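You operate a simulated robot arm through the tools that you are given. There is no shell and no other tool.

You are at the controls of a simulated two-armed robot. One attempt, no reset.

JOB
Dress the wet bookmark: a scoop of mica, the last of the glitter and the purple sprig.
Fine: lay the sprig with the tongs; scoop, pot and tongs go back; leave the jar open for the next cast. Set down upright: glitter pot.

It is judged by the outcome, as a careful person would: the job done as asked, and still so three seconds after it is handed in. It fails if anything else is knocked over, pushed out of place, dropped, spilled or broken.

ROBOT AND FRAMES
Two 7-joint arms with four-finger grippers on one trunk that stands fixed in place. Base frame: the origin is at the foot of the trunk, x ahead of it, y to its left, z up; the work surface is at about z = 74. Readings come in cm, rad, newtons and seconds.
The left shoulder is at [4, 18.1, 110.5], the right one opposite. With the tool pointing down near the work surface each hand reaches from about 30 to 84 cm from the base axis, measured 20 degrees to its own side. Payload 3.67 kg a hand.
The tool frame of a hand sits at the grasp point between the pads (the TCP): z along the fingers, y along the line on which they close. The tips reach 2.8 cm beyond it. The gripper opens to 11.2 cm. The gripper's body begins 7.3 cm behind the TCP.
Orientation is told as [roll, pitch, yaw] about the base's x, y, z axes, in that order, counted from this pose: with the fingers straight down and closing along the base's y, the tool's x points along the base's -x, its y along +y and its z along -z.

CONTROLS
- The arms move only by the tool drive_tool. It takes "left_increments", "right_increments" or both (then of equal length, played together; a hand with none holds still); each is a list of rows, each an object of numbers (a shift or turn left out is 0, a gripper value left out holds the last): "x", "y", "z": the shift along the tool's x, y, z in cm; "wx", "wy", "wz": the turn, a rotation vector about the tool's x, y, z in rad; "grip": the gripper command, from -1 (shut) to 1 (fully open), values between in proportion. In form: [{"x": .., "y": .., "z": .., "wx": .., "wy": .., "wz": .., "grip": ..}, ...]. A call has 1 to 20 rows; each row shifts and turns the commanded pose from where the row before left it, along the tool's axes as they then stand. Each row takes 0.2 s and may step no farther than 5 cm and 0.15 rad from the row before; otherwise, or with a gripper value out of range, the whole call is refused. A pose out of reach is approached as far as the arm can. The call stops where the force on the tool passes 40 N (or 10 N more than at its start, if that is more) or the arm is blocked; 0.2 s more then pass. Each finger halts on what it meets, pressing with about 39 N; the grip force reading is that of the motor and also rises with nothing between the fingers. The clock runs only during rows and for 0.2 s after the last one: add rows that do not move to give the fingers time. It gives the time, the measured TCP pose, the force on the tool (base axes), the opening and the grip force at its end, in the units of the frame above (readings bear some noise), with the torque about the TCP (base axes, N m) and any sound that the robot's microphone picked up.
- Cameras (640 x 400 px; columns grow to the right, rows downward): "scene" is now at [10.67, 2.46, 133.92]; the picture's right is [0.28, -0.96, 0.00], its down [-0.51, -0.15, -0.84] and it looks along [0.81, 0.23, -0.53] (base axes); focal length 298 px, centre (320, 200). "left" rides on the left gripper at [6, 1.8, -10.4] in its tool frame; the picture's right is [-0.29, 0.96, 0.00], its down [-0.80, -0.24, -0.55] and it looks along [-0.53, -0.16, 0.83] (tool axes); focal length 234 px, centre (320, 200). "right" rides on the right gripper at [6, -1.8, -10.4] in its tool frame; the picture's right is [0.29, 0.96, 0.00], its down [-0.80, 0.24, -0.55] and it looks along [-0.53, 0.16, 0.83] (tool axes); focal length 234 px, centre (320, 200). There is no depth. A picture from a camera that has moved, and an enlarged one, comes with that camera's place and axes in the base frame and with its lens.
- camera(camera): a new picture of that camera. It takes no simulated time.
- move_column(by): slides the trunk up (or, below 0, down) by that many cm; the arms and the scene camera ride with it, the base frame stays. It gives what a move gives, with no picture.
- head_to(pan, tilt): turns the head with the scene camera to pan (to the left, within 1.501 rad either way) and tilt (down, from -0.506 to 1.204), counted from straight ahead of the robot. It gives what a move gives.
- inspect(camera, box): a new picture of the part [left, top, right, bottom] of that camera's present view, enlarged. It takes no simulated time.
- sign_off(): hands the job in; it is judged then, once.

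Places have to be worked out from the pictures, the camera data and where the tool is seen. Open the grippers and draw the arms clear of the work before you hand the job in, unless the task says otherwise.

The tools are called by a JSON object that holds its "op" and its "data". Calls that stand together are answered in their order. drive_tool: Moves the arms, as the interface text tells. Its arguments: {"type":"object","properties":{"left_increments":{"type":"array"},"right_increments":{"type":"array"}},"required":[]} The other tools are called the same way: move_column (by) slides the trunk up or down; head_to (pan, tilt) turns the head that bears the scene camera; camera (camera) takes a picture; inspect (camera, box) takes an enlarged picture of a part of a camera's view; sign_off () hands the job in.

At the start:

```text
time_s: 0.0
left_position: [43.57, 50.11, 112.03]
left_orientation: [0.002, 0.001, 0.001]
left_force: [0.1, -0.1, -0.1]
left_moment: [0.01, -0.02, 0.0]
left_gripper_width: 11.19
left_finger_force: 0.0
right_position: [50.04, 7.87, 107.1]
right_orientation: [0.0, 0.0, -0.001]
right_force: [-0.1, -0.3, -0.3]
right_moment: [0.0, 0.02, 0.02]
right_gripper_width: 11.21
right_finger_force: 0.0
trunk travel left (down, up): [-22.5, 28.9]
head pan, tilt: [0.281, 0.564]
```

scene: 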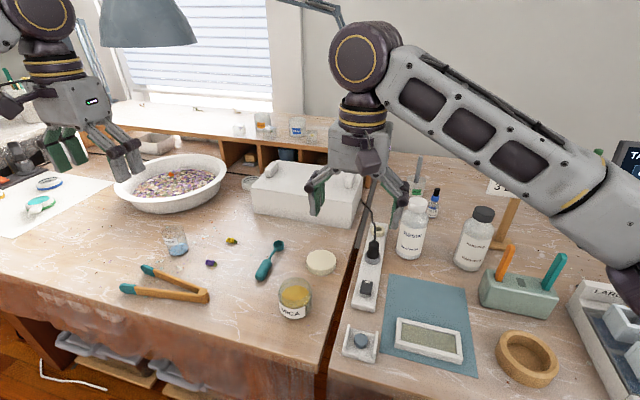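
right: 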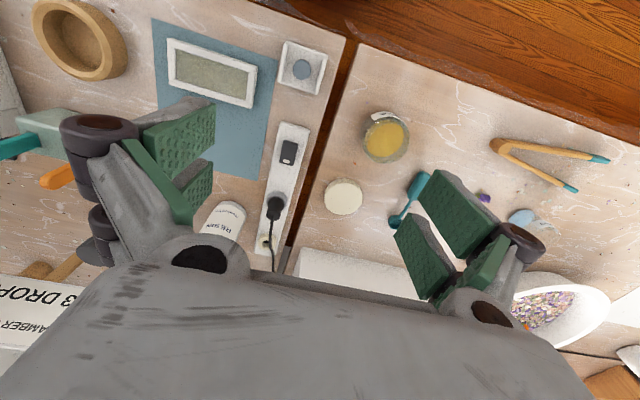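
left: 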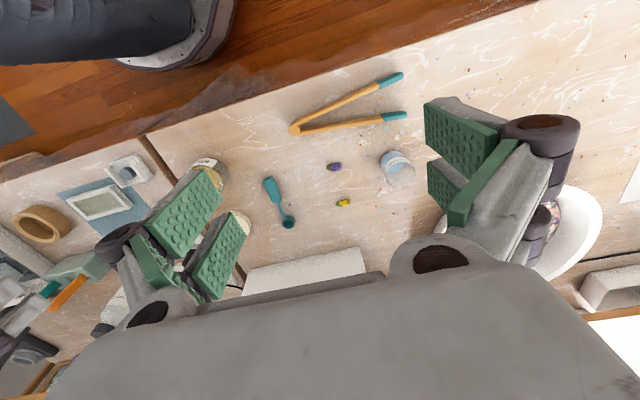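

I'll start by looking closely at the work area: tongs, sprigs, glitter pot, scoop, mica jar, and the wet bookmark mold.

{"op": "inspect", "data": {"camera": "scene", "box": [100, 200, 360, 340]}}

{"op": "inspect", "data": {"camera": "scene", "box": [320, 240, 600, 400]}}

{"op": "inspect", "data": {"camera": "left", "box": [240, 60, 440, 240]}}

{"op": "inspect", "data": {"camera": "right", "box": [140, 10, 360, 260]}}

{"op": "inspect", "data": {"camera": "right", "box": [320, 90, 620, 260]}}

```text
2.46 times, centred on (230, 270) of scene
camera zoom: at [10.67, 2.46, 133.92], right [0.28, -0.96, 0.0], down [-0.51, -0.15, -0.84], along [0.81, 0.23, -0.53], focal length 733 px, centre (542, 28)
```

zoom: 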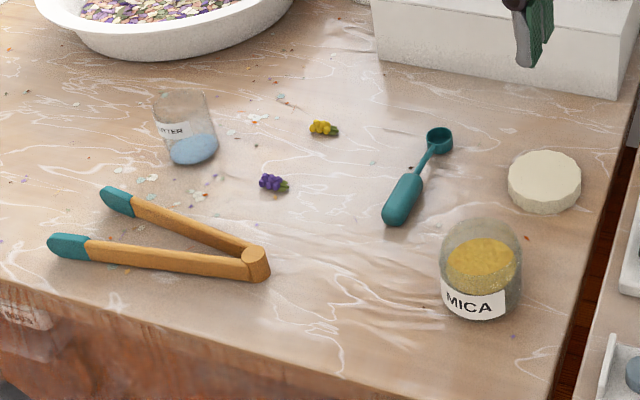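

```text
2.29 times, centred on (460, 320) of scene
camera zoom: at [10.67, 2.46, 133.92], right [0.28, -0.96, 0.0], down [-0.51, -0.15, -0.84], along [0.81, 0.23, -0.53], focal length 681 px, centre (0, -74)
```

zoom: 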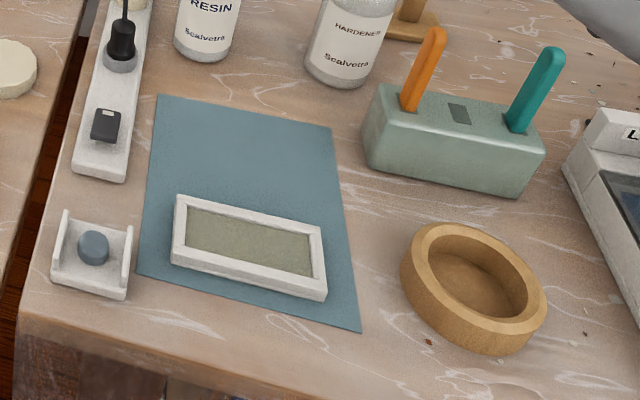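

```text
2.22 times, centred on (340, 150) of left
camera zoom: at [37.52, 51.93, 122.37], right [0.29, 0.96, 0.0], down [0.8, -0.24, 0.55], along [0.53, -0.16, -0.83], focal length 520 px, centre (276, 311)
```

zoom: 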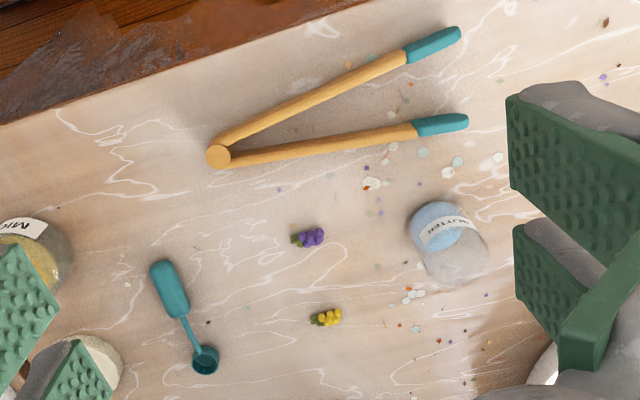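

```text
1.60 times, centred on (250, 135) of right
camera zoom: at [44.11, 6.39, 117.69], right [-0.29, 0.96, 0.0], down [0.8, 0.24, 0.55], along [0.53, 0.16, -0.83], focal length 375 px, centre (432, 304)
```

zoom: 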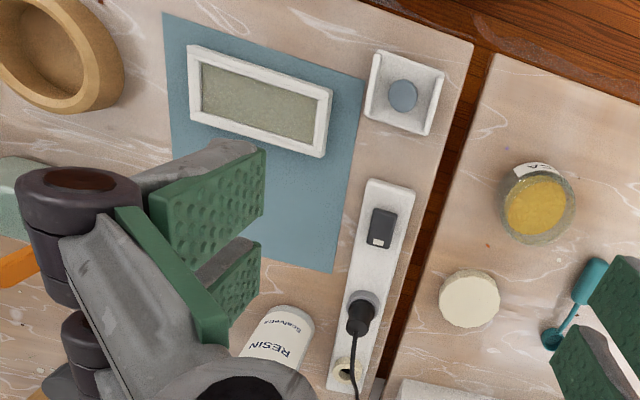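

```text
2.13 times, centred on (470, 175) of right
camera zoom: at [44.11, 6.39, 117.69], right [-0.29, 0.96, 0.0], down [0.8, 0.24, 0.55], along [0.53, 0.16, -0.83], focal length 500 px, centre (0, 253)
```

zoom: 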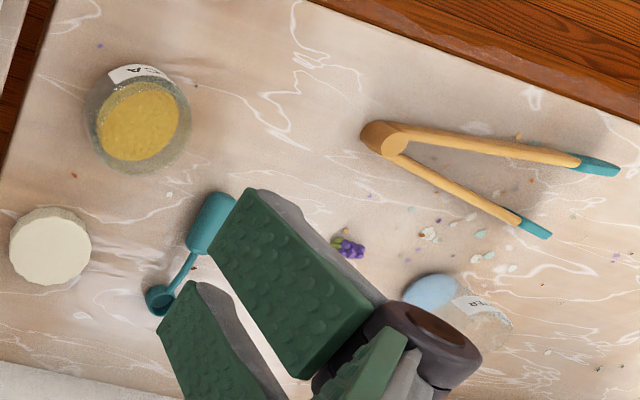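

The pot is upright with a little blue glitter at the bottom, the jar is already open with its lid beside it, and the mould sits on the blue mat. I'll bring both wrist cameras nearer: the left over the tools, the right over the mould.

{"op": "drive_tool", "data": {"left_increments": [{"x": 1.4, "y": -3.5, "z": 3}, {"x": 1.4, "y": -3.5, "z": 3}, {"x": 1.4, "y": -3.5, "z": 3}, {"x": 1.4, "y": -3.5, "z": 3}, {}], "right_increments": [{"x": 2.5, "y": -4, "z": 1}, {"x": 2.5, "y": -4, "z": 1}, {"x": 2.5, "y": -4, "z": 1}, {"x": 2.5, "y": -4, "z": 1}, {"x": 2, "y": -4, "z": 1}]}}

{"op": "camera", "data": {"camera": "scene"}}

{"op": "camera", "data": {"camera": "left"}}

{"op": "camera", "data": {"camera": "right"}}

```text
time_s: 1.2
left_position: [37.81, 36.21, 100.28]
left_orientation: [0.001, -0.002, 0.0]
left_force: [-0.7, 0.7, 0.3]
left_moment: [0.02, -0.03, 0.04]
left_gripper_width: 11.2
left_finger_force: 0.1
right_position: [37.92, -12.54, 102.31]
right_orientation: [0.003, 0.001, 0.001]
right_force: [-0.9, 0.3, -0.4]
right_moment: [0.01, -0.04, 0.01]
right_gripper_width: 11.18
right_finger_force: 0.1
trunk travel left (down, up): [-22.5, 28.9]
head pan, tilt: [0.281, 0.564]
```

```text
taken
camera scene: at [10.56, 2.31, 133.94], right [0.28, -0.96, 0.0], down [-0.51, -0.15, -0.85], along [0.81, 0.24, -0.53], focal length 298 px, centre (320, 200)
```

scene: 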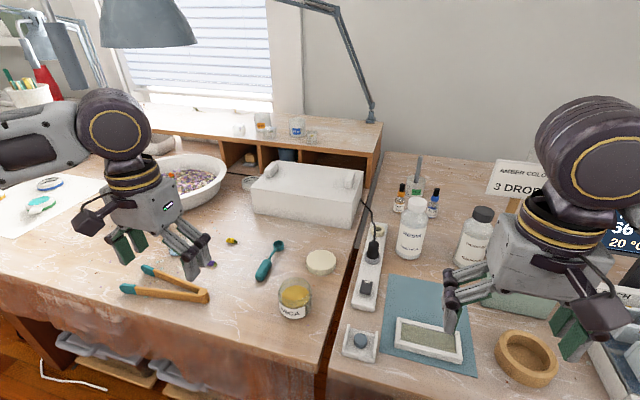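

```text
taken
camera left: at [31.83, 38.1, 110.58], right [0.29, 0.96, 0.0], down [0.8, -0.24, 0.55], along [0.53, -0.16, -0.83], focal length 234 px, centre (320, 200)
```

left: 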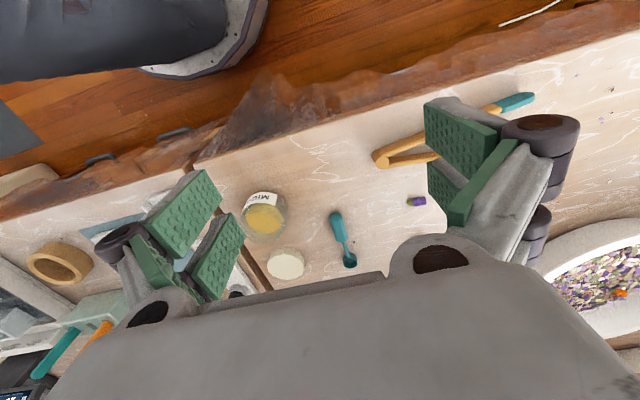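

```text
taken
camera right: at [32.03, -14.27, 112.84], right [-0.29, 0.96, 0.0], down [0.8, 0.24, 0.55], along [0.53, 0.16, -0.83], focal length 234 px, centre (320, 200)
```

right: 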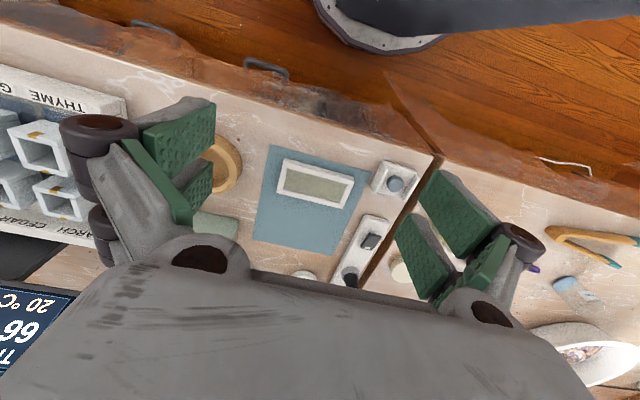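

Zooming in on the jar, scoop, mould and the nearby clutter from these poses.

{"op": "inspect", "data": {"camera": "left", "box": [230, 170, 390, 290]}}

{"op": "inspect", "data": {"camera": "right", "box": [230, 130, 430, 290]}}

{"op": "inspect", "data": {"camera": "scene", "box": [240, 230, 400, 340]}}

{"op": "inspect", "data": {"camera": "right", "box": [520, 210, 640, 310]}}

```text
3.33 times, centred on (310, 230) of left
camera zoom: at [31.83, 38.1, 110.58], right [0.29, 0.96, 0.0], down [0.8, -0.24, 0.55], along [0.53, -0.16, -0.83], focal length 781 px, centre (353, 100)
```

zoom: 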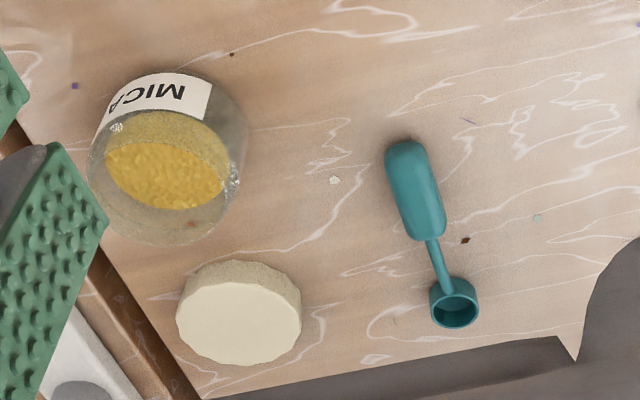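

```text
2.50 times, centred on (330, 210) of right
camera zoom: at [32.03, -14.27, 112.84], right [-0.29, 0.96, 0.0], down [0.8, 0.24, 0.55], along [0.53, 0.16, -0.83], focal length 585 px, centre (295, 175)
```

zoom: 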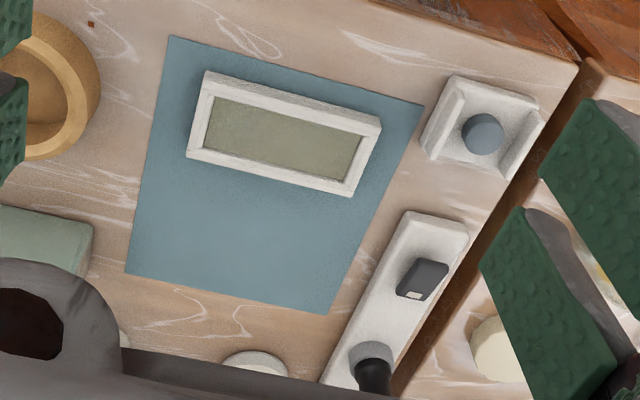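

```text
3.64 times, centred on (320, 285) of scene
camera zoom: at [10.56, 2.31, 133.94], right [0.28, -0.96, 0.0], down [-0.51, -0.15, -0.85], along [0.81, 0.24, -0.53], focal length 1083 px, centre (320, -109)
```

zoom: 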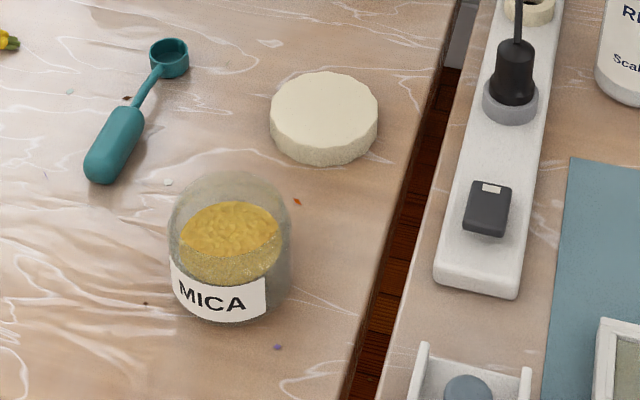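

```text
4.00 times, centred on (580, 260) of right
camera zoom: at [32.03, -14.27, 112.84], right [-0.29, 0.96, 0.0], down [0.8, 0.24, 0.55], along [0.53, 0.16, -0.83], focal length 937 px, centre (-720, -40)
```

zoom: 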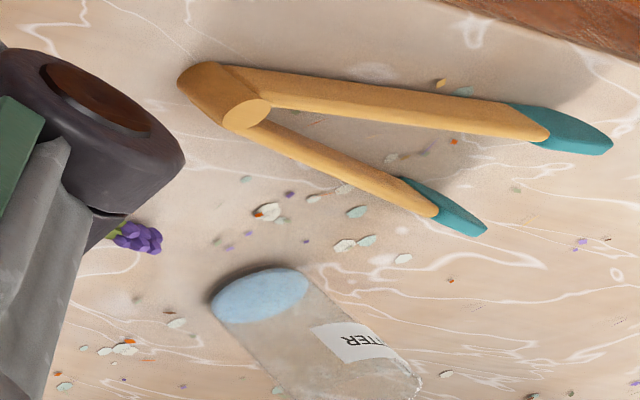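

Estimates so far: scoop lies along x at y≈33 (handle x 58–66, bowl ≈71); jar at ≈(54.5, 21.7) with ~8 cm diameter; mould inner area ≈x 50.6–55.2, y −14.4 to −3.5. I'll park the right arm aside and lean the left hand back (0.7 rad), bringing it toward the scoop handle, still high.

{"op": "drive_tool", "data": {"left_increments": [{"wy": -0.14, "grip": 0.1}, {"wy": -0.14}, {"wy": -0.14}, {"wy": -0.14}, {"wy": -0.14}, {"x": -0.56, "y": -0.8, "z": 4}, {"x": -0.56, "y": -0.8, "z": 4}, {"x": -0.56, "y": -0.8, "z": 4}, {"x": -0.56, "y": -0.9, "z": 4}, {}], "right_increments": [{"z": -2, "y": -4}, {"z": -2, "y": -4}, {"z": -2, "y": -4}, {"z": -2, "y": -4}, {"z": -2, "y": -4}, {"y": -4}, {}, {}, {}, {}]}}

{"op": "camera", "data": {"camera": "left"}}

{"op": "camera", "data": {"camera": "scene"}}

```text
time_s: 3.4
left_position: [55.63, 35.95, 91.43]
left_orientation: [0.002, -0.7, -0.002]
left_force: [-1.0, 0.7, 0.3]
left_moment: [0.03, 0.03, -0.01]
left_gripper_width: 6.13
left_finger_force: 0.1
left hand out of reach, approached as far as the arm can: row 3, 4, 5
right_position: [38.07, -35.78, 112.24]
right_orientation: [-0.001, 0.001, 0.0]
right_force: [-0.7, -0.4, 0.8]
right_moment: [0.0, -0.05, 0.03]
right_gripper_width: 11.21
right_finger_force: 0.1
trunk travel left (down, up): [-22.5, 28.9]
head pan, tilt: [0.281, 0.564]
```

```text
taken
camera left: at [44.36, 37.88, 95.47], right [0.22, 0.96, 0.19], down [0.25, -0.24, 0.94], along [0.94, -0.16, -0.29], focal length 234 px, centre (320, 200)
```

left: 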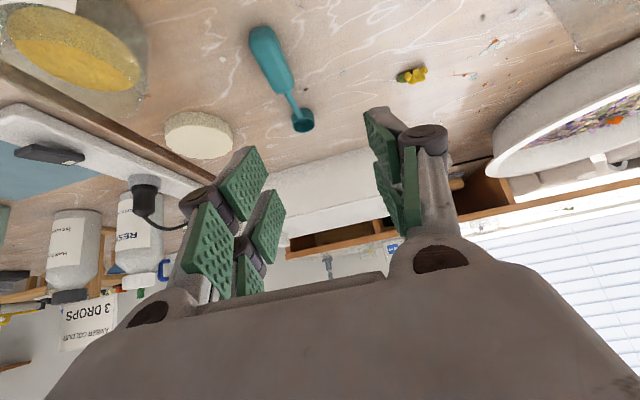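

```text
taken
camera scene: at [10.55, 2.41, 133.94], right [0.28, -0.96, 0.0], down [-0.51, -0.15, -0.85], along [0.81, 0.23, -0.53], focal length 298 px, centre (320, 200)
```

scene: 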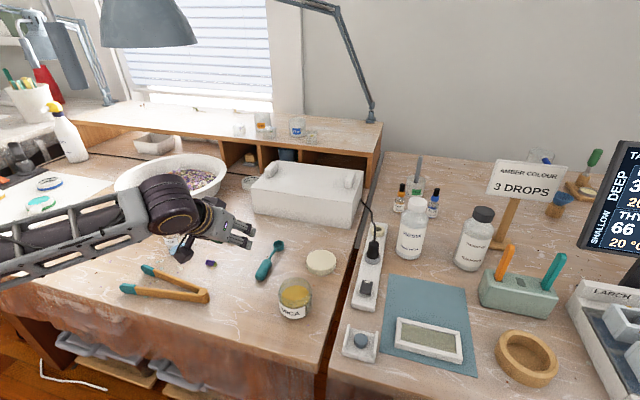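

The hand is leaned and posed at about (55.6, 36, 91.4). I'll zoom in on the scoop to refine its pose.

{"op": "inspect", "data": {"camera": "left", "box": [230, 10, 350, 140]}}

{"op": "inspect", "data": {"camera": "left", "box": [0, 0, 240, 170]}}

```text
3.08 times, centred on (290, 75) of left
camera zoom: at [44.36, 37.88, 95.47], right [0.22, 0.96, 0.19], down [0.25, -0.24, 0.94], along [0.94, -0.16, -0.29], focal length 720 px, centre (412, 585)
```

zoom: 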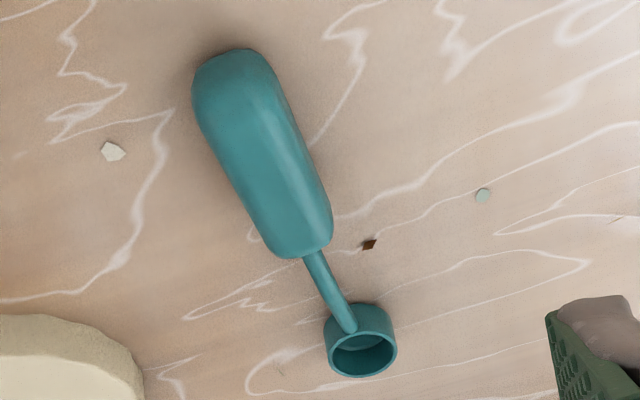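

```text
2.35 times, centred on (120, 85) of left
camera zoom: at [44.36, 37.88, 95.47], right [0.22, 0.96, 0.19], down [0.25, -0.24, 0.94], along [0.94, -0.16, -0.29], focal length 551 px, centre (791, 471)
```

zoom: 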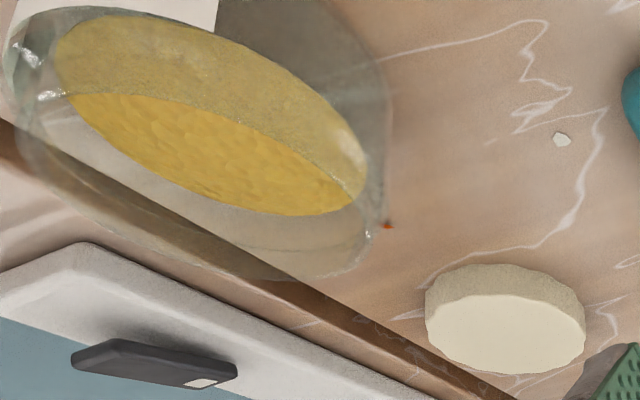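

Bowl opens upward (~3 cm wide), handle centre line at y≈33.0. I'll descend to just above the handle and check alignment.

{"op": "drive_tool", "data": {"left_increments": [{"x": 1.1, "y": -1.5, "z": 2.6}, {"x": 1.1, "y": -1.4, "z": 2.6}, {"x": 1.1, "z": 2.6}, {"x": 1.1, "z": 2.0}, {"x": 1.0, "z": 1.2}, {}]}}

{"op": "camera", "data": {"camera": "left"}}

{"op": "inspect", "data": {"camera": "scene", "box": [160, 190, 340, 310]}}

```text
time_s: 4.8
left_position: [58.84, 32.71, 79.63]
left_orientation: [0.002, -0.7, 0.0]
left_force: [-0.7, 0.2, 0.5]
left_moment: [0.01, 0.0, 0.0]
left_gripper_width: 6.16
left_finger_force: 0.1
right_position: [38.19, -35.79, 112.27]
right_orientation: [-0.001, 0.0, 0.001]
right_force: [-0.6, 0.6, -0.8]
right_moment: [0.01, 0.01, 0.0]
right_gripper_width: 11.2
right_finger_force: 0.1
trunk travel left (down, up): [-22.5, 28.9]
head pan, tilt: [0.281, 0.564]
```

```text
taken
camera left: at [47.57, 34.54, 83.62], right [0.22, 0.96, 0.19], down [0.25, -0.24, 0.94], along [0.94, -0.16, -0.29], focal length 234 px, centre (320, 200)
```

left: 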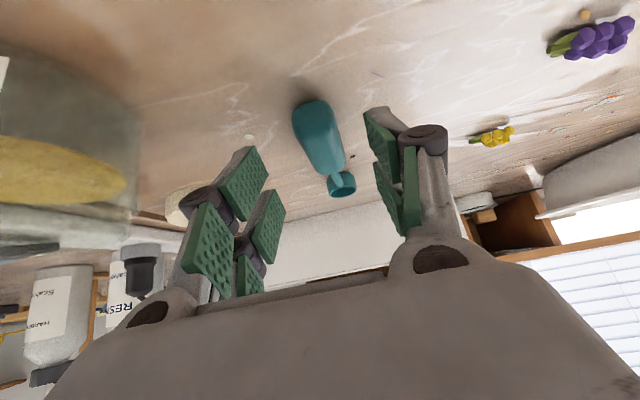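

```text
3.33 times, centred on (250, 250) of scene
camera zoom: at [10.66, 2.43, 133.93], right [0.28, -0.96, 0.0], down [-0.51, -0.15, -0.84], along [0.81, 0.23, -0.53], focal length 993 px, centre (553, 33)
```

zoom: 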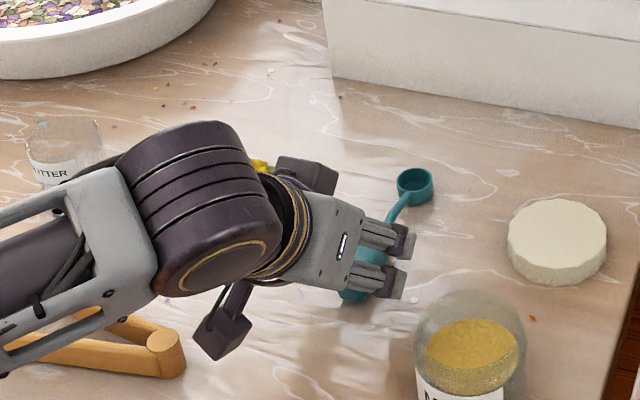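

Handle is centred between the fingers. Lowering the last bit and closing on the handle.

{"op": "drive_tool", "data": {"left_increments": [{"x": 0.25, "y": 0.3, "z": 1.4}, {"x": 0.25, "z": 1.4}, {}, {"grip": -0.3}, {"grip": -0.6}, {"grip": -1}, {}, {}]}}

{"op": "camera", "data": {"camera": "left"}}

{"op": "inspect", "data": {"camera": "scene", "box": [160, 190, 340, 310]}}

```text
time_s: 6.6
left_position: [60.25, 32.8, 77.74]
left_orientation: [0.001, -0.709, -0.002]
left_force: [1.8, -8.0, 38.9]
left_moment: [-0.37, -0.24, -0.15]
left_gripper_width: 2.51
left_finger_force: 38.7
right_position: [37.92, -36.01, 112.32]
right_orientation: [0.001, -0.002, 0.001]
right_force: [0.1, -0.4, -0.2]
right_moment: [0.02, -0.04, -0.01]
right_gripper_width: 11.22
right_finger_force: 0.0
trunk travel left (down, up): [-22.5, 28.9]
head pan, tilt: [0.281, 0.564]
```

```text
taken
camera left: at [48.96, 34.58, 81.56], right [0.22, 0.96, 0.19], down [0.24, -0.24, 0.94], along [0.95, -0.16, -0.29], focal length 234 px, centre (320, 200)
```

left: 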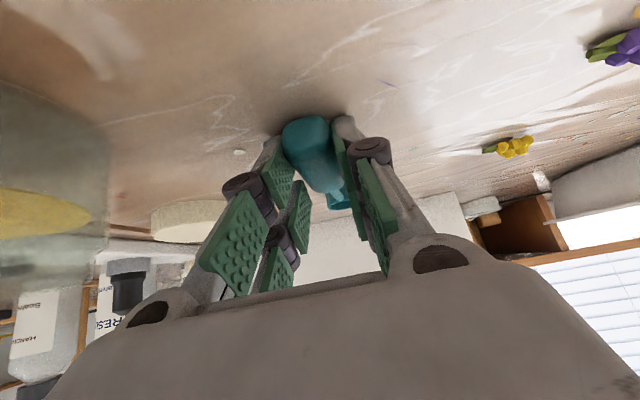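

```text
3.33 times, centred on (250, 250) of scene
camera zoom: at [10.31, 2.16, 133.97], right [0.28, -0.96, 0.0], down [-0.51, -0.15, -0.85], along [0.81, 0.24, -0.53], focal length 993 px, centre (553, 33)
```

zoom: 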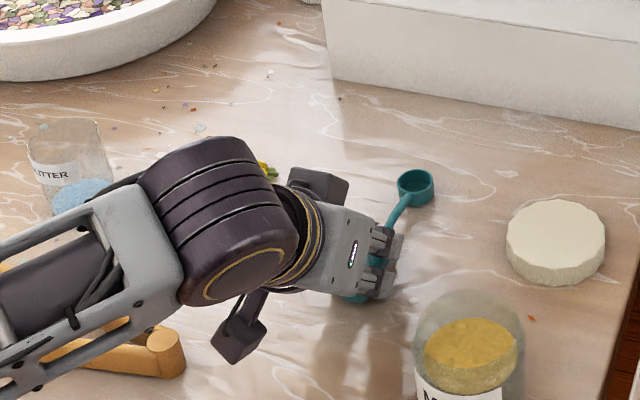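

Gripped at 2.5 cm, but ~39 N upward load: fingertips press on the table. I'll raise gently to unload and see whether the scoop comes along.

{"op": "drive_tool", "data": {"left_increments": [{"x": -0.3, "z": -0.35}, {"x": -0.3, "z": -0.35}, {"x": -0.4, "z": -0.5}, {"x": -0.5, "z": -0.6}, {}]}}

{"op": "camera", "data": {"camera": "left"}}

{"op": "inspect", "data": {"camera": "scene", "box": [160, 190, 340, 310]}}

```text
time_s: 7.8
left_position: [59.98, 33.04, 79.3]
left_orientation: [0.001, -0.698, -0.001]
left_force: [0.1, -0.8, 0.0]
left_moment: [0.01, -0.01, 0.02]
left_gripper_width: 2.48
left_finger_force: 39.3
right_position: [38.22, -35.78, 112.24]
right_orientation: [0.0, -0.001, -0.002]
right_force: [-0.4, -0.1, 0.1]
right_moment: [-0.01, 0.02, -0.02]
right_gripper_width: 11.2
right_finger_force: 0.2
trunk travel left (down, up): [-22.5, 28.9]
head pan, tilt: [0.281, 0.564]
```

```text
taken
camera left: at [48.83, 34.91, 83.29], right [0.22, 0.96, 0.19], down [0.25, -0.24, 0.94], along [0.94, -0.16, -0.3], focal length 234 px, centre (320, 200)
```

left: 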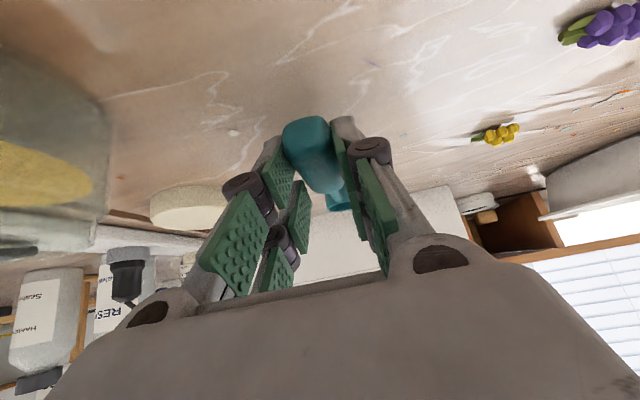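

```text
3.33 times, centred on (250, 250) of scene
camera zoom: at [10.67, 2.46, 133.92], right [0.28, -0.96, 0.0], down [-0.51, -0.15, -0.84], along [0.81, 0.23, -0.53], focal length 993 px, centre (553, 33)
```

zoom: 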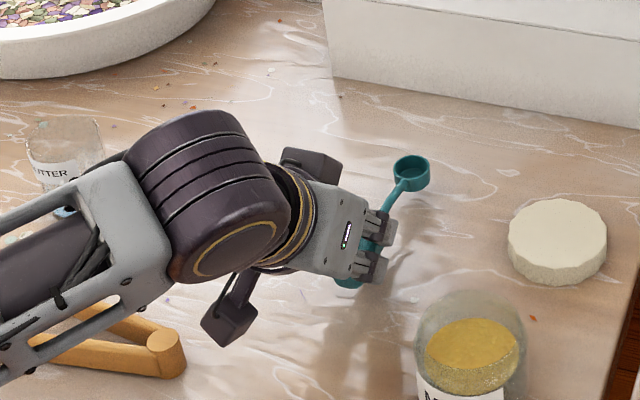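

The scoop is held firmly and in the air. I'll lift it to ~z 90 and raise the trunk to give the left arm more room near the body.

{"op": "drive_tool", "data": {"left_increments": [{"x": -1.7, "z": -2.0}, {"x": -1.7, "z": -2.0}, {"x": -1.7, "z": -2.0}, {"x": -1.8, "z": -2.1}, {}]}}

{"op": "move_column", "data": {"by": 15}}

{"op": "camera", "data": {"camera": "scene"}}

```text
time_s: 9.0
left_position: [60.18, 32.97, 90.22]
left_orientation: [-0.001, -0.698, 0.0]
left_force: [0.2, -0.3, -1.0]
left_moment: [0.0, 0.02, -0.03]
left_gripper_width: 2.49
left_finger_force: 39.4
right_position: [38.13, -35.72, 112.16]
right_orientation: [-0.001, 0.0, 0.0]
right_force: [-0.5, 0.8, 0.9]
right_moment: [0.0, -0.05, 0.01]
right_gripper_width: 11.2
right_finger_force: 0.1
trunk travel left (down, up): [-22.5, 28.9]
head pan, tilt: [0.281, 0.564]
```

```text
time_s: 10.8
left_position: [60.2, 32.88, 105.07]
left_orientation: [-0.001, -0.7, 0.0]
left_force: [-0.1, 0.2, -0.9]
left_moment: [-0.04, 0.0, 0.0]
left_gripper_width: 2.52
left_finger_force: 38.9
right_position: [38.15, -35.69, 127.09]
right_orientation: [0.0, -0.001, 0.0]
right_force: [-0.1, -0.7, -0.1]
right_moment: [0.02, 0.0, 0.03]
right_gripper_width: 11.2
right_finger_force: 0.0
trunk travel left (down, up): [-37.5, 13.9]
head pan, tilt: [0.281, 0.564]
```

```text
taken
camera scene: at [10.68, 2.44, 148.8], right [0.28, -0.96, 0.0], down [-0.51, -0.15, -0.84], along [0.81, 0.23, -0.53], focal length 298 px, centre (320, 200)
```

scene: 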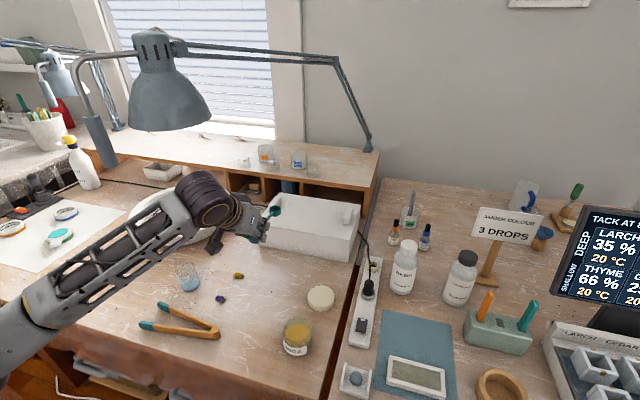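

Clear lift. Now translating toward the jar at height, yawing the scoop by −0.4 rad and tilting its bowl down (1.0 rad) while high above everything; head tilts down for a better view.

{"op": "drive_tool", "data": {"left_increments": [{"x": 1.85, "y": -2.55, "z": -1.55}, {"x": 1.85, "y": -2.55, "z": -1.55}, {"x": 1.85, "y": -2.55, "z": -1.55}, {"x": 1.85, "y": -2.5, "z": -1.55}, {"wx": 0.086, "wz": 0.102}, {"wx": 0.086, "wz": 0.102}, {"wx": 0.086, "wz": 0.102}, {"wy": 0.14}, {"wy": 0.14}, {"wy": 0.14}, {"wy": 0.14}, {"wy": 0.14}, {"wy": 0.15}, {"wy": 0.15}, {}]}}

{"op": "head_to", "data": {"pan": 0.3, "tilt": 0.85}}

{"op": "camera", "data": {"camera": "scene"}}

{"op": "camera", "data": {"camera": "left"}}

```text
time_s: 13.9
left_position: [50.6, 22.91, 105.11]
left_orientation: [0.001, 0.299, -0.399]
left_force: [0.5, 0.0, -0.1]
left_moment: [-0.03, -0.02, 0.05]
left_gripper_width: 2.48
left_finger_force: 39.3
right_position: [38.02, -35.77, 127.17]
right_orientation: [0.001, 0.001, 0.0]
right_force: [-0.1, -0.2, 0.2]
right_moment: [-0.01, -0.04, 0.01]
right_gripper_width: 11.21
right_finger_force: 0.0
trunk travel left (down, up): [-37.5, 13.9]
head pan, tilt: [0.281, 0.564]
```

```text
time_s: 14.7
left_position: [50.65, 22.78, 105.02]
left_orientation: [0.001, 0.301, -0.4]
left_force: [-0.2, 0.0, -0.2]
left_moment: [-0.01, -0.01, -0.01]
left_gripper_width: 2.49
left_finger_force: 38.8
right_position: [38.32, -35.66, 127.17]
right_orientation: [0.0, -0.001, -0.001]
right_force: [-0.1, 0.4, 0.5]
right_moment: [0.03, -0.03, -0.04]
right_gripper_width: 11.2
right_finger_force: 0.1
trunk travel left (down, up): [-37.5, 13.9]
head pan, tilt: [0.3, 0.85]
```

```text
taken
camera scene: at [9.57, 2.26, 146.4], right [0.3, -0.96, 0.0], down [-0.72, -0.22, -0.66], along [0.63, 0.2, -0.75], focal length 298 px, centre (320, 200)
```

scene: 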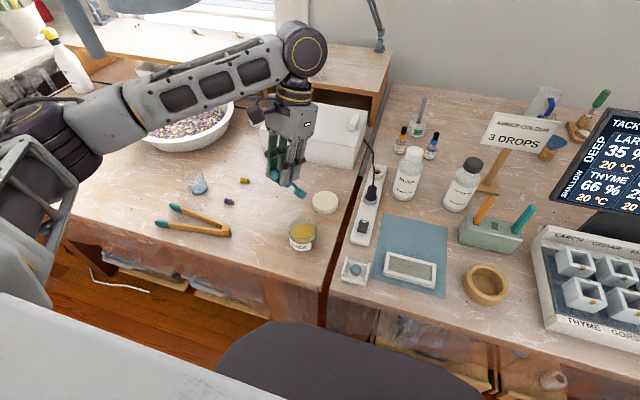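

```text
taken
camera left: at [48.94, 25.53, 116.63], right [0.63, 0.77, -0.08], down [0.76, -0.58, 0.29], along [0.18, -0.25, -0.95], focal length 234 px, centre (320, 200)
```

left: 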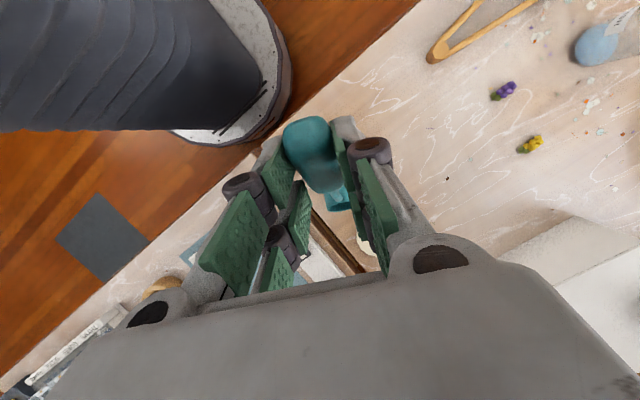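

The scoop hangs bowl-down above the jar area. Zooming in to check bowl versus jar alignment.

{"op": "inspect", "data": {"camera": "scene", "box": [230, 140, 390, 270]}}

{"op": "inspect", "data": {"camera": "scene", "box": [330, 200, 520, 310]}}

{"op": "inspect", "data": {"camera": "scene", "box": [140, 150, 270, 250]}}

```text
3.08 times, centred on (310, 205) of scene
camera zoom: at [9.57, 2.26, 146.4], right [0.3, -0.96, 0.0], down [-0.72, -0.22, -0.66], along [0.63, 0.2, -0.75], focal length 916 px, centre (351, 185)
```

zoom: 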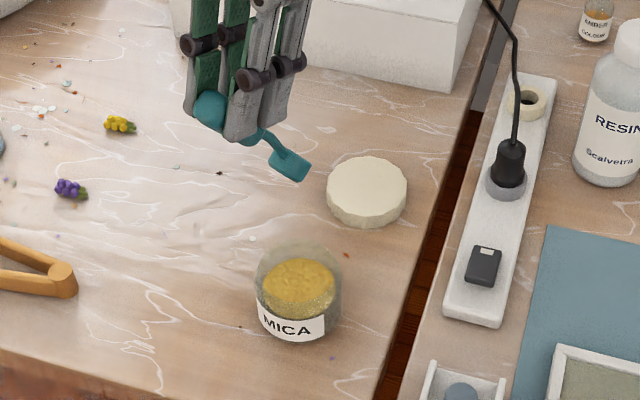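

```text
3.37 times, centred on (425, 255) of scene
camera zoom: at [9.57, 2.26, 146.4], right [0.3, -0.96, 0.0], down [-0.72, -0.22, -0.66], along [0.63, 0.2, -0.75], focal length 1003 px, centre (-34, 15)
```

zoom: 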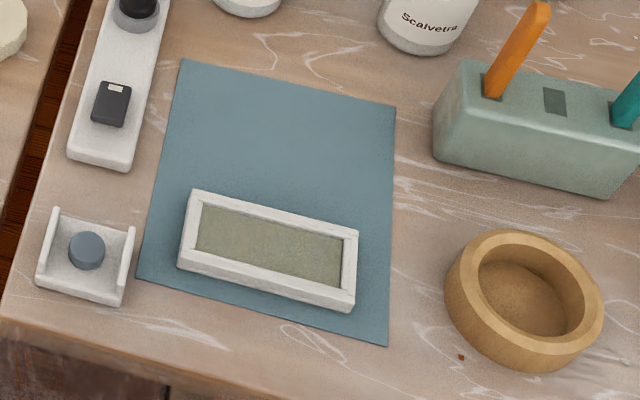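

```text
4.00 times, centred on (205, 200) of scene
camera zoom: at [9.57, 2.26, 146.4], right [0.3, -0.96, 0.0], down [-0.72, -0.22, -0.66], along [0.63, 0.2, -0.75], focal length 1191 px, centre (780, 200)
```

zoom: 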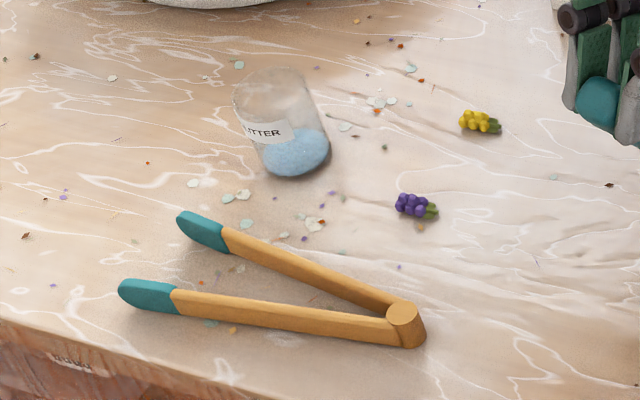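

Prediction matches: bowl is at ≈(54.5, 21.1, 93.9); jar axis ≈(54.45, 21.3), rim z≈79, mica surface z≈77. Descending to just above the jar mouth for a check.

{"op": "drive_tool", "data": {"left_increments": [{"x": -0.9, "y": 0.1, "z": 3.6}, {"x": -0.9, "z": 3.7}, {"x": -0.92, "z": 3.74}, {}]}}

{"op": "inspect", "data": {"camera": "scene", "box": [240, 170, 360, 270]}}

{"op": "camera", "data": {"camera": "left"}}

{"op": "camera", "data": {"camera": "right"}}

```text
time_s: 15.7
left_position: [50.07, 22.89, 93.81]
left_orientation: [-0.001, 0.3, -0.401]
left_force: [0.9, 0.3, -0.2]
left_moment: [0.01, 0.0, 0.03]
left_gripper_width: 2.52
left_finger_force: 39.1
right_position: [38.27, -35.79, 127.11]
right_orientation: [0.0, 0.002, 0.002]
right_force: [-0.8, 0.5, 0.3]
right_moment: [-0.01, -0.04, 0.01]
right_gripper_width: 11.19
right_finger_force: 0.2
trunk travel left (down, up): [-37.5, 13.9]
head pan, tilt: [0.3, 0.85]
```

```text
4.00 times, centred on (300, 220) of scene
camera zoom: at [9.55, 2.26, 146.39], right [0.3, -0.96, 0.0], down [-0.72, -0.22, -0.66], along [0.63, 0.2, -0.75], focal length 1191 px, centre (400, 120)
```

zoom: 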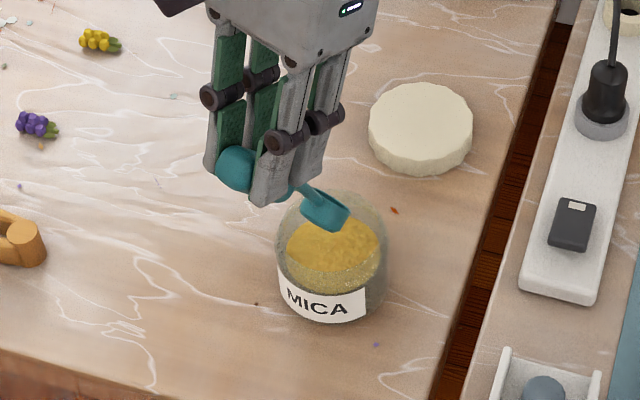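

```text
taken
camera left: at [48.37, 25.65, 105.44], right [0.63, 0.77, -0.08], down [0.76, -0.58, 0.29], along [0.18, -0.25, -0.95], focal length 234 px, centre (320, 200)
```

left: 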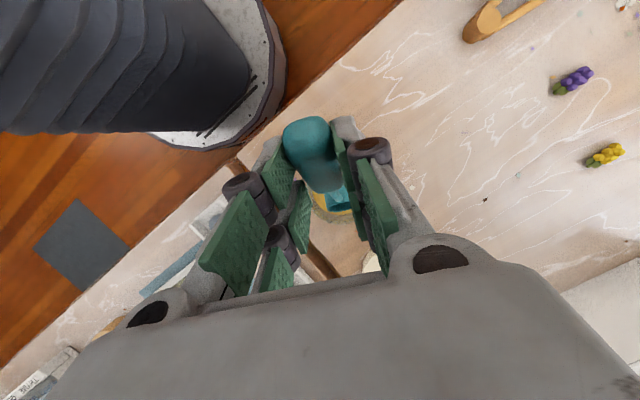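

```text
taken
camera right: at [32.24, -37.42, 137.65], right [-0.29, 0.96, 0.0], down [0.8, 0.24, 0.55], along [0.53, 0.16, -0.83], focal length 234 px, centre (320, 200)
```

right: 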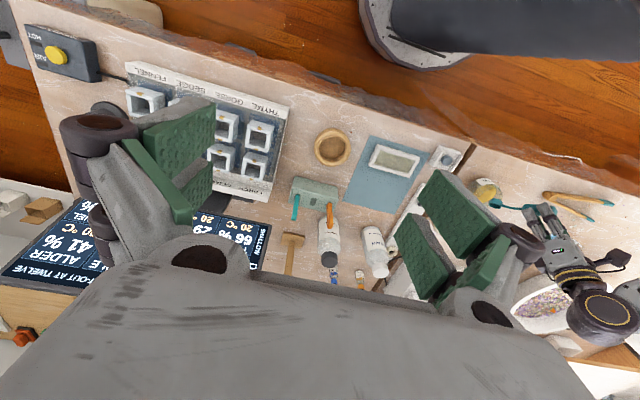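

Bowl is centred over the mica. Plunging in with force limit in effect, then sweeping forward while flattening the scoop.

{"op": "drive_tool", "data": {"left_increments": [{"x": -0.57, "z": 1.83}, {"x": -0.57, "z": 1.83}, {"x": -0.56, "z": 1.82}, {}, {"x": 0.577, "z": 0.806, "wy": -0.1}, {"x": 0.586, "z": 0.833, "wy": -0.1}, {"x": 0.591, "z": 0.823, "wy": -0.1}, {}]}}

{"op": "inspect", "data": {"camera": "scene", "box": [240, 170, 360, 270]}}

{"op": "inspect", "data": {"camera": "right", "box": [440, 160, 580, 250]}}

```text
time_s: 17.5
left_position: [48.08, 24.22, 86.09]
left_orientation: [0.0, -0.003, -0.4]
left_force: [1.4, -1.2, 2.6]
left_moment: [-0.08, -0.14, -0.02]
left_gripper_width: 2.48
left_finger_force: 39.0
right_position: [38.08, -35.98, 127.14]
right_orientation: [0.001, -0.001, 0.0]
right_force: [0.1, -0.3, 0.1]
right_moment: [-0.01, 0.02, 0.02]
right_gripper_width: 11.19
right_finger_force: 0.2
trunk travel left (down, up): [-37.5, 13.9]
head pan, tilt: [0.3, 0.85]
```

```text
4.00 times, centred on (300, 220) of scene
camera zoom: at [9.58, 2.24, 146.39], right [0.3, -0.96, 0.0], down [-0.72, -0.22, -0.66], along [0.63, 0.2, -0.75], focal length 1191 px, centre (400, 120)
```

zoom: 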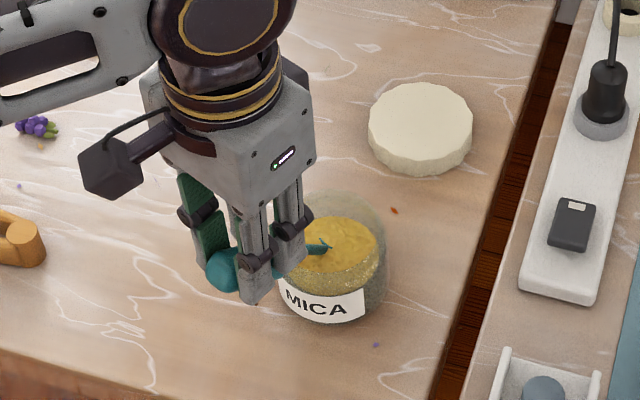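

```text
4.44 times, centred on (510, 205) of right
camera zoom: at [32.27, -37.44, 137.64], right [-0.29, 0.96, 0.0], down [0.8, 0.24, 0.55], along [0.53, 0.16, -0.83], focal length 1041 px, centre (-524, 178)
```

zoom: 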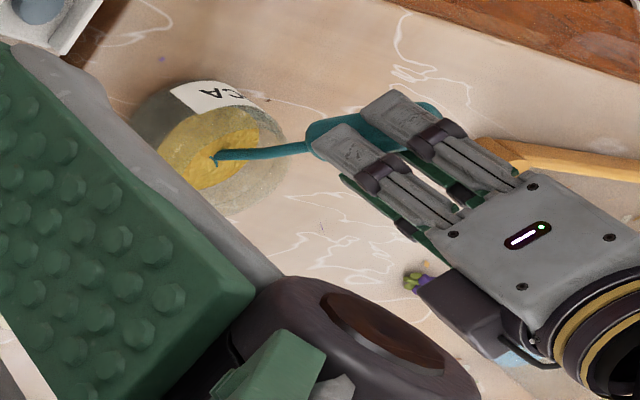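

The bowl is submerged in the mica with only light contact force. Lifting while levelling the scoop.

{"op": "drive_tool", "data": {"left_increments": [{"x": 0.9, "wy": -0.1}, {"x": 0.819, "z": 0.048, "wy": -0.1}, {"x": 0.74, "z": 0.024, "wy": -0.1}, {"x": 0.6, "z": -0.155, "wy": -0.1}, {"x": 0.432, "z": -0.313, "wy": -0.1}, {"x": 0.27, "z": -0.341, "wy": -0.1}, {"x": 0.053, "z": -0.436, "wy": -0.1}, {}]}}

{"op": "inspect", "data": {"camera": "scene", "box": [240, 170, 360, 270]}}

{"op": "inspect", "data": {"camera": "right", "box": [440, 160, 580, 250]}}

```text
time_s: 19.3
left_position: [44.09, 25.67, 86.25]
left_orientation: [0.001, -0.701, -0.401]
left_force: [-0.6, 0.1, 0.4]
left_moment: [0.01, 0.04, 0.0]
left_gripper_width: 2.49
left_finger_force: 38.5
right_position: [38.18, -35.81, 127.02]
right_orientation: [-0.001, -0.001, 0.001]
right_force: [-1.7, -0.5, 0.0]
right_moment: [0.0, 0.0, 0.02]
right_gripper_width: 11.19
right_finger_force: 0.1
trunk travel left (down, up): [-37.5, 13.9]
head pan, tilt: [0.3, 0.85]
```

```text
4.00 times, centred on (300, 220) of scene
camera zoom: at [9.58, 2.26, 146.39], right [0.3, -0.96, 0.0], down [-0.72, -0.22, -0.66], along [0.63, 0.2, -0.75], focal length 1191 px, centre (400, 120)
```

zoom: 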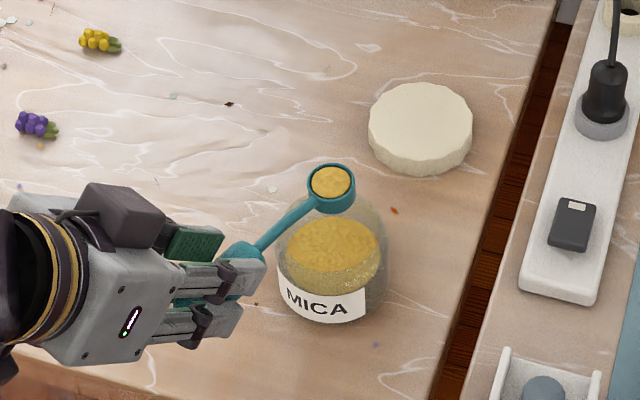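

```text
4.44 times, centred on (510, 205) of right
camera zoom: at [32.27, -37.42, 137.64], right [-0.29, 0.96, 0.0], down [0.8, 0.24, 0.55], along [0.53, 0.16, -0.83], focal length 1041 px, centre (-524, 178)
```

zoom: 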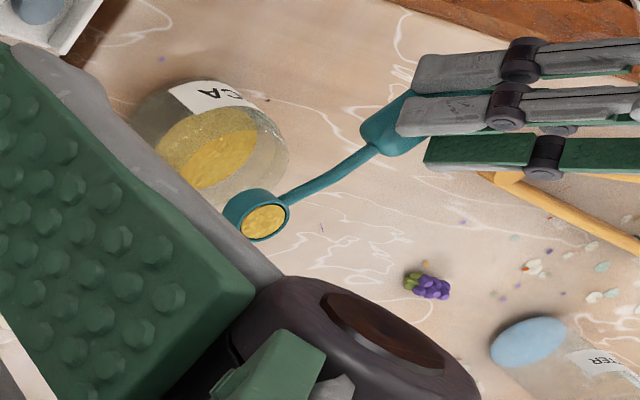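

Scoop is heaped full and level, nothing spilled. Lifting it level, straightening yaw, and carrying it slowly across toward the mould; the right arm moves further out of the way.

{"op": "drive_tool", "data": {"left_increments": [{"x": -1.29, "z": -1.53, "wx": -0.086, "wz": -0.102}, {"x": -1.29, "z": -1.53, "wx": -0.086, "wz": -0.102}, {"x": -1.29, "z": -1.53, "wx": -0.086, "wz": -0.102}, {"y": -1.5}, {"y": -3}, {"y": -3}, {"y": -3}, {"y": -3}, {"y": -3}, {"y": -3}, {"y": -3}, {"y": -3}, {"y": -3}, {"y": -3}, {"y": -3}, {"y": -3}, {"y": -3}, {"y": -1.2}, {}], "right_increments": [{"x": 1, "y": -3.5}, {"x": 1, "y": -3.5}, {"x": 1, "y": -3.5}, {"x": 1, "y": -3.5}, {"x": 1, "y": -3.5}, {"x": 1, "y": -3.5}, {}, {}, {}, {}, {}, {}, {}, {}, {}, {}, {}, {}, {}]}}

{"op": "head_to", "data": {"pan": 0.0, "tilt": 0.85}}

{"op": "camera", "data": {"camera": "scene"}}

```text
time_s: 22.9
left_position: [46.01, -4.78, 93.93]
left_orientation: [0.077, -0.819, -0.015]
left_force: [0.0, -0.3, 0.0]
left_moment: [-0.04, 0.0, -0.01]
left_gripper_width: 2.5
left_finger_force: 39.1
right_position: [42.26, -51.67, 125.3]
right_orientation: [0.0, 0.001, 0.0]
right_force: [0.3, 0.2, -0.7]
right_moment: [0.03, -0.01, -0.01]
right_gripper_width: 11.18
right_finger_force: 0.1
right hand out of reach, approached as far as the arm can: row 2, 3, 4, 5, 6
trunk travel left (down, up): [-37.5, 13.9]
head pan, tilt: [0.3, 0.85]
stopped in row 17 (left hand): the arm was blocked; the commanded pose is now the measured one
```

```text
time_s: 23.6
left_position: [45.97, -4.85, 93.86]
left_orientation: [0.083, -0.816, -0.018]
left_force: [0.0, -0.2, 0.1]
left_moment: [-0.01, 0.01, -0.01]
left_gripper_width: 2.49
left_finger_force: 38.7
right_position: [42.26, -51.53, 125.42]
right_orientation: [0.001, 0.0, -0.001]
right_force: [-0.8, -0.2, 0.5]
right_moment: [0.06, -0.02, 0.02]
right_gripper_width: 11.18
right_finger_force: 0.0
trunk travel left (down, up): [-37.5, 13.9]
head pan, tilt: [0.0, 0.85]
```

```text
taken
camera scene: at [9.85, -0.04, 146.41], right [0.0, -1.0, 0.0], down [-0.75, 0.0, -0.66], along [0.66, 0.0, -0.75], focal length 298 px, centre (320, 200)
```

scene: 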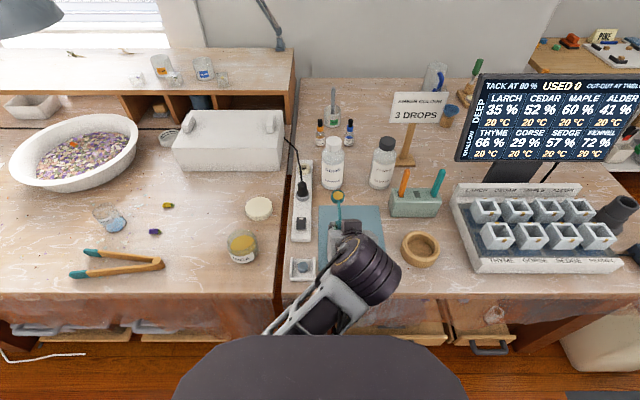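

The left arm got blocked near the trunk; the spoon tilted only slightly. Checking that the mica is still in the bowl and what's blocking.

{"op": "inspect", "data": {"camera": "scene", "box": [280, 170, 440, 300]}}

{"op": "camera", "data": {"camera": "left"}}

{"op": "camera", "data": {"camera": "right"}}

```text
3.08 times, centred on (360, 235) of scene
camera zoom: at [9.85, -0.04, 146.41], right [0.0, -1.0, 0.0], down [-0.75, 0.0, -0.66], along [0.66, 0.0, -0.75], focal length 916 px, centre (197, 92)
```

zoom: 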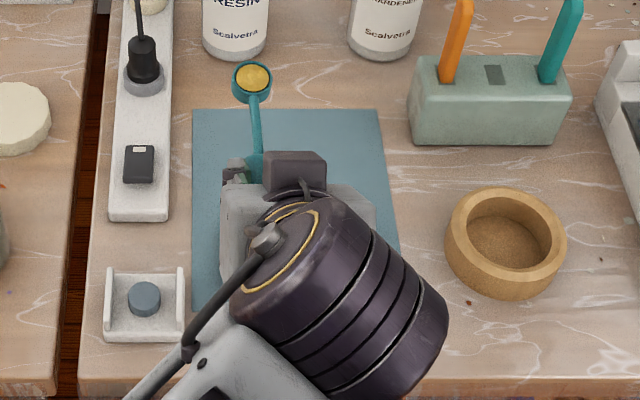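

```text
taken
camera left: at [34.26, -3.58, 96.59], right [0.16, 0.95, 0.26], down [0.15, -0.29, 0.95], along [0.98, -0.11, -0.19], focal length 234 px, centre (320, 200)
```

left: 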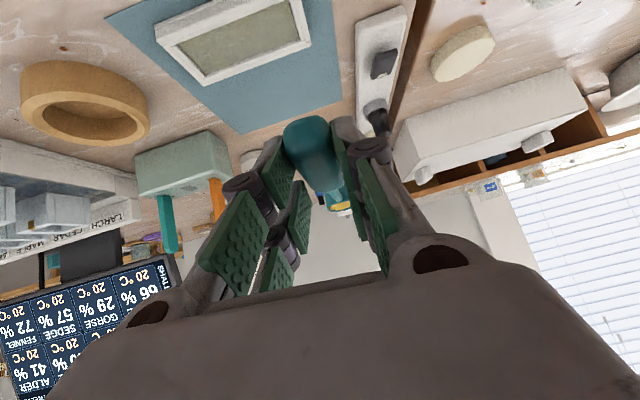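

```text
taken
camera right: at [36.37, -53.15, 135.92], right [-0.29, 0.96, 0.0], down [0.8, 0.24, 0.55], along [0.53, 0.16, -0.83], focal length 234 px, centre (320, 200)
```

right: 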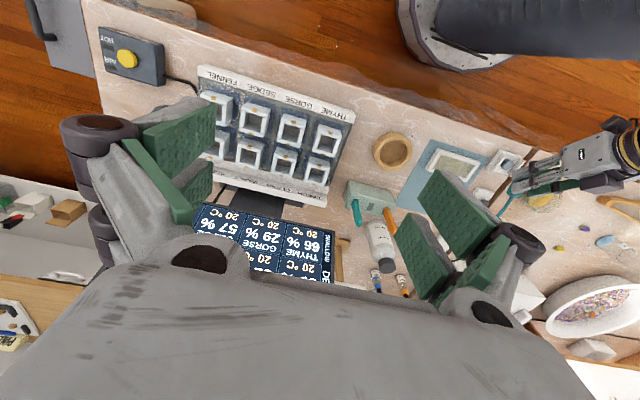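

Mica is still in the bowl. The wrist is too close to the trunk here, so I'll back off to the left, relevel, and yaw the spoon by −0.9 rad so the hand comes from the left of the mould instead.

{"op": "drive_tool", "data": {"left_increments": [{"y": 2, "wx": 0.08}, {"y": 2, "wy": 0.116}, {"y": 2}, {"wx": 0.0811, "wz": 0.0964}, {"wx": 0.0811, "wz": 0.0964}, {"wx": 0.0811, "wz": 0.0964}, {"wx": 0.0811, "wz": 0.0964}, {"wx": 0.0811, "wz": 0.0964}, {"wx": 0.0811, "wz": 0.0964}, {"wx": 0.0811, "wz": 0.0964}, {}]}}

{"op": "camera", "data": {"camera": "scene"}}

{"op": "inspect", "data": {"camera": "scene", "box": [280, 170, 440, 300]}}

```text
time_s: 26.1
left_position: [45.72, 1.02, 93.3]
left_orientation: [-0.004, -0.687, -0.899]
left_force: [-0.5, 0.2, -2.1]
left_moment: [-0.03, 0.0, -0.02]
left_gripper_width: 2.46
left_finger_force: 39.1
right_position: [42.24, -51.48, 125.3]
right_orientation: [0.0, 0.0, -0.002]
right_force: [0.0, -0.9, 0.0]
right_moment: [0.01, -0.01, -0.04]
right_gripper_width: 11.18
right_finger_force: 0.1
trunk travel left (down, up): [-37.5, 13.9]
head pan, tilt: [0.0, 0.85]
```

```text
taken
camera scene: at [9.85, -0.09, 146.39], right [0.0, -1.0, 0.0], down [-0.75, 0.0, -0.66], along [0.66, 0.0, -0.75], focal length 298 px, centre (320, 200)
```

scene: 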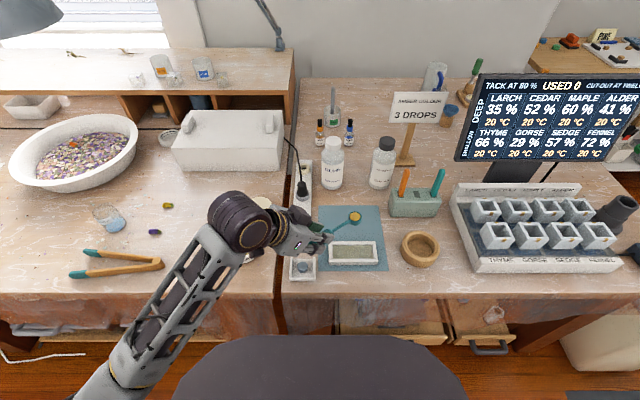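

```text
3.08 times, centred on (360, 235) of scene
camera zoom: at [9.85, -0.09, 146.39], right [0.0, -1.0, 0.0], down [-0.75, 0.0, -0.66], along [0.66, 0.0, -0.75], focal length 916 px, centre (197, 92)
```

zoom: 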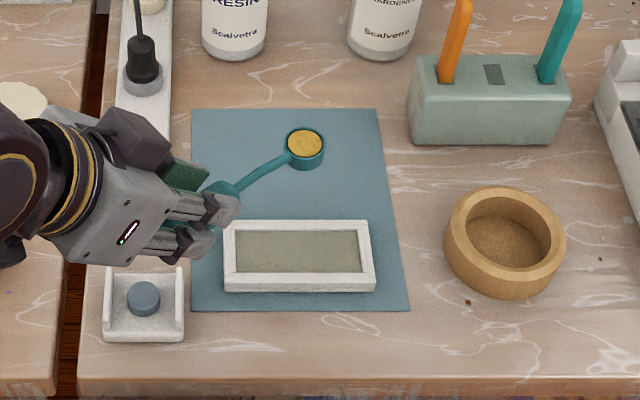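

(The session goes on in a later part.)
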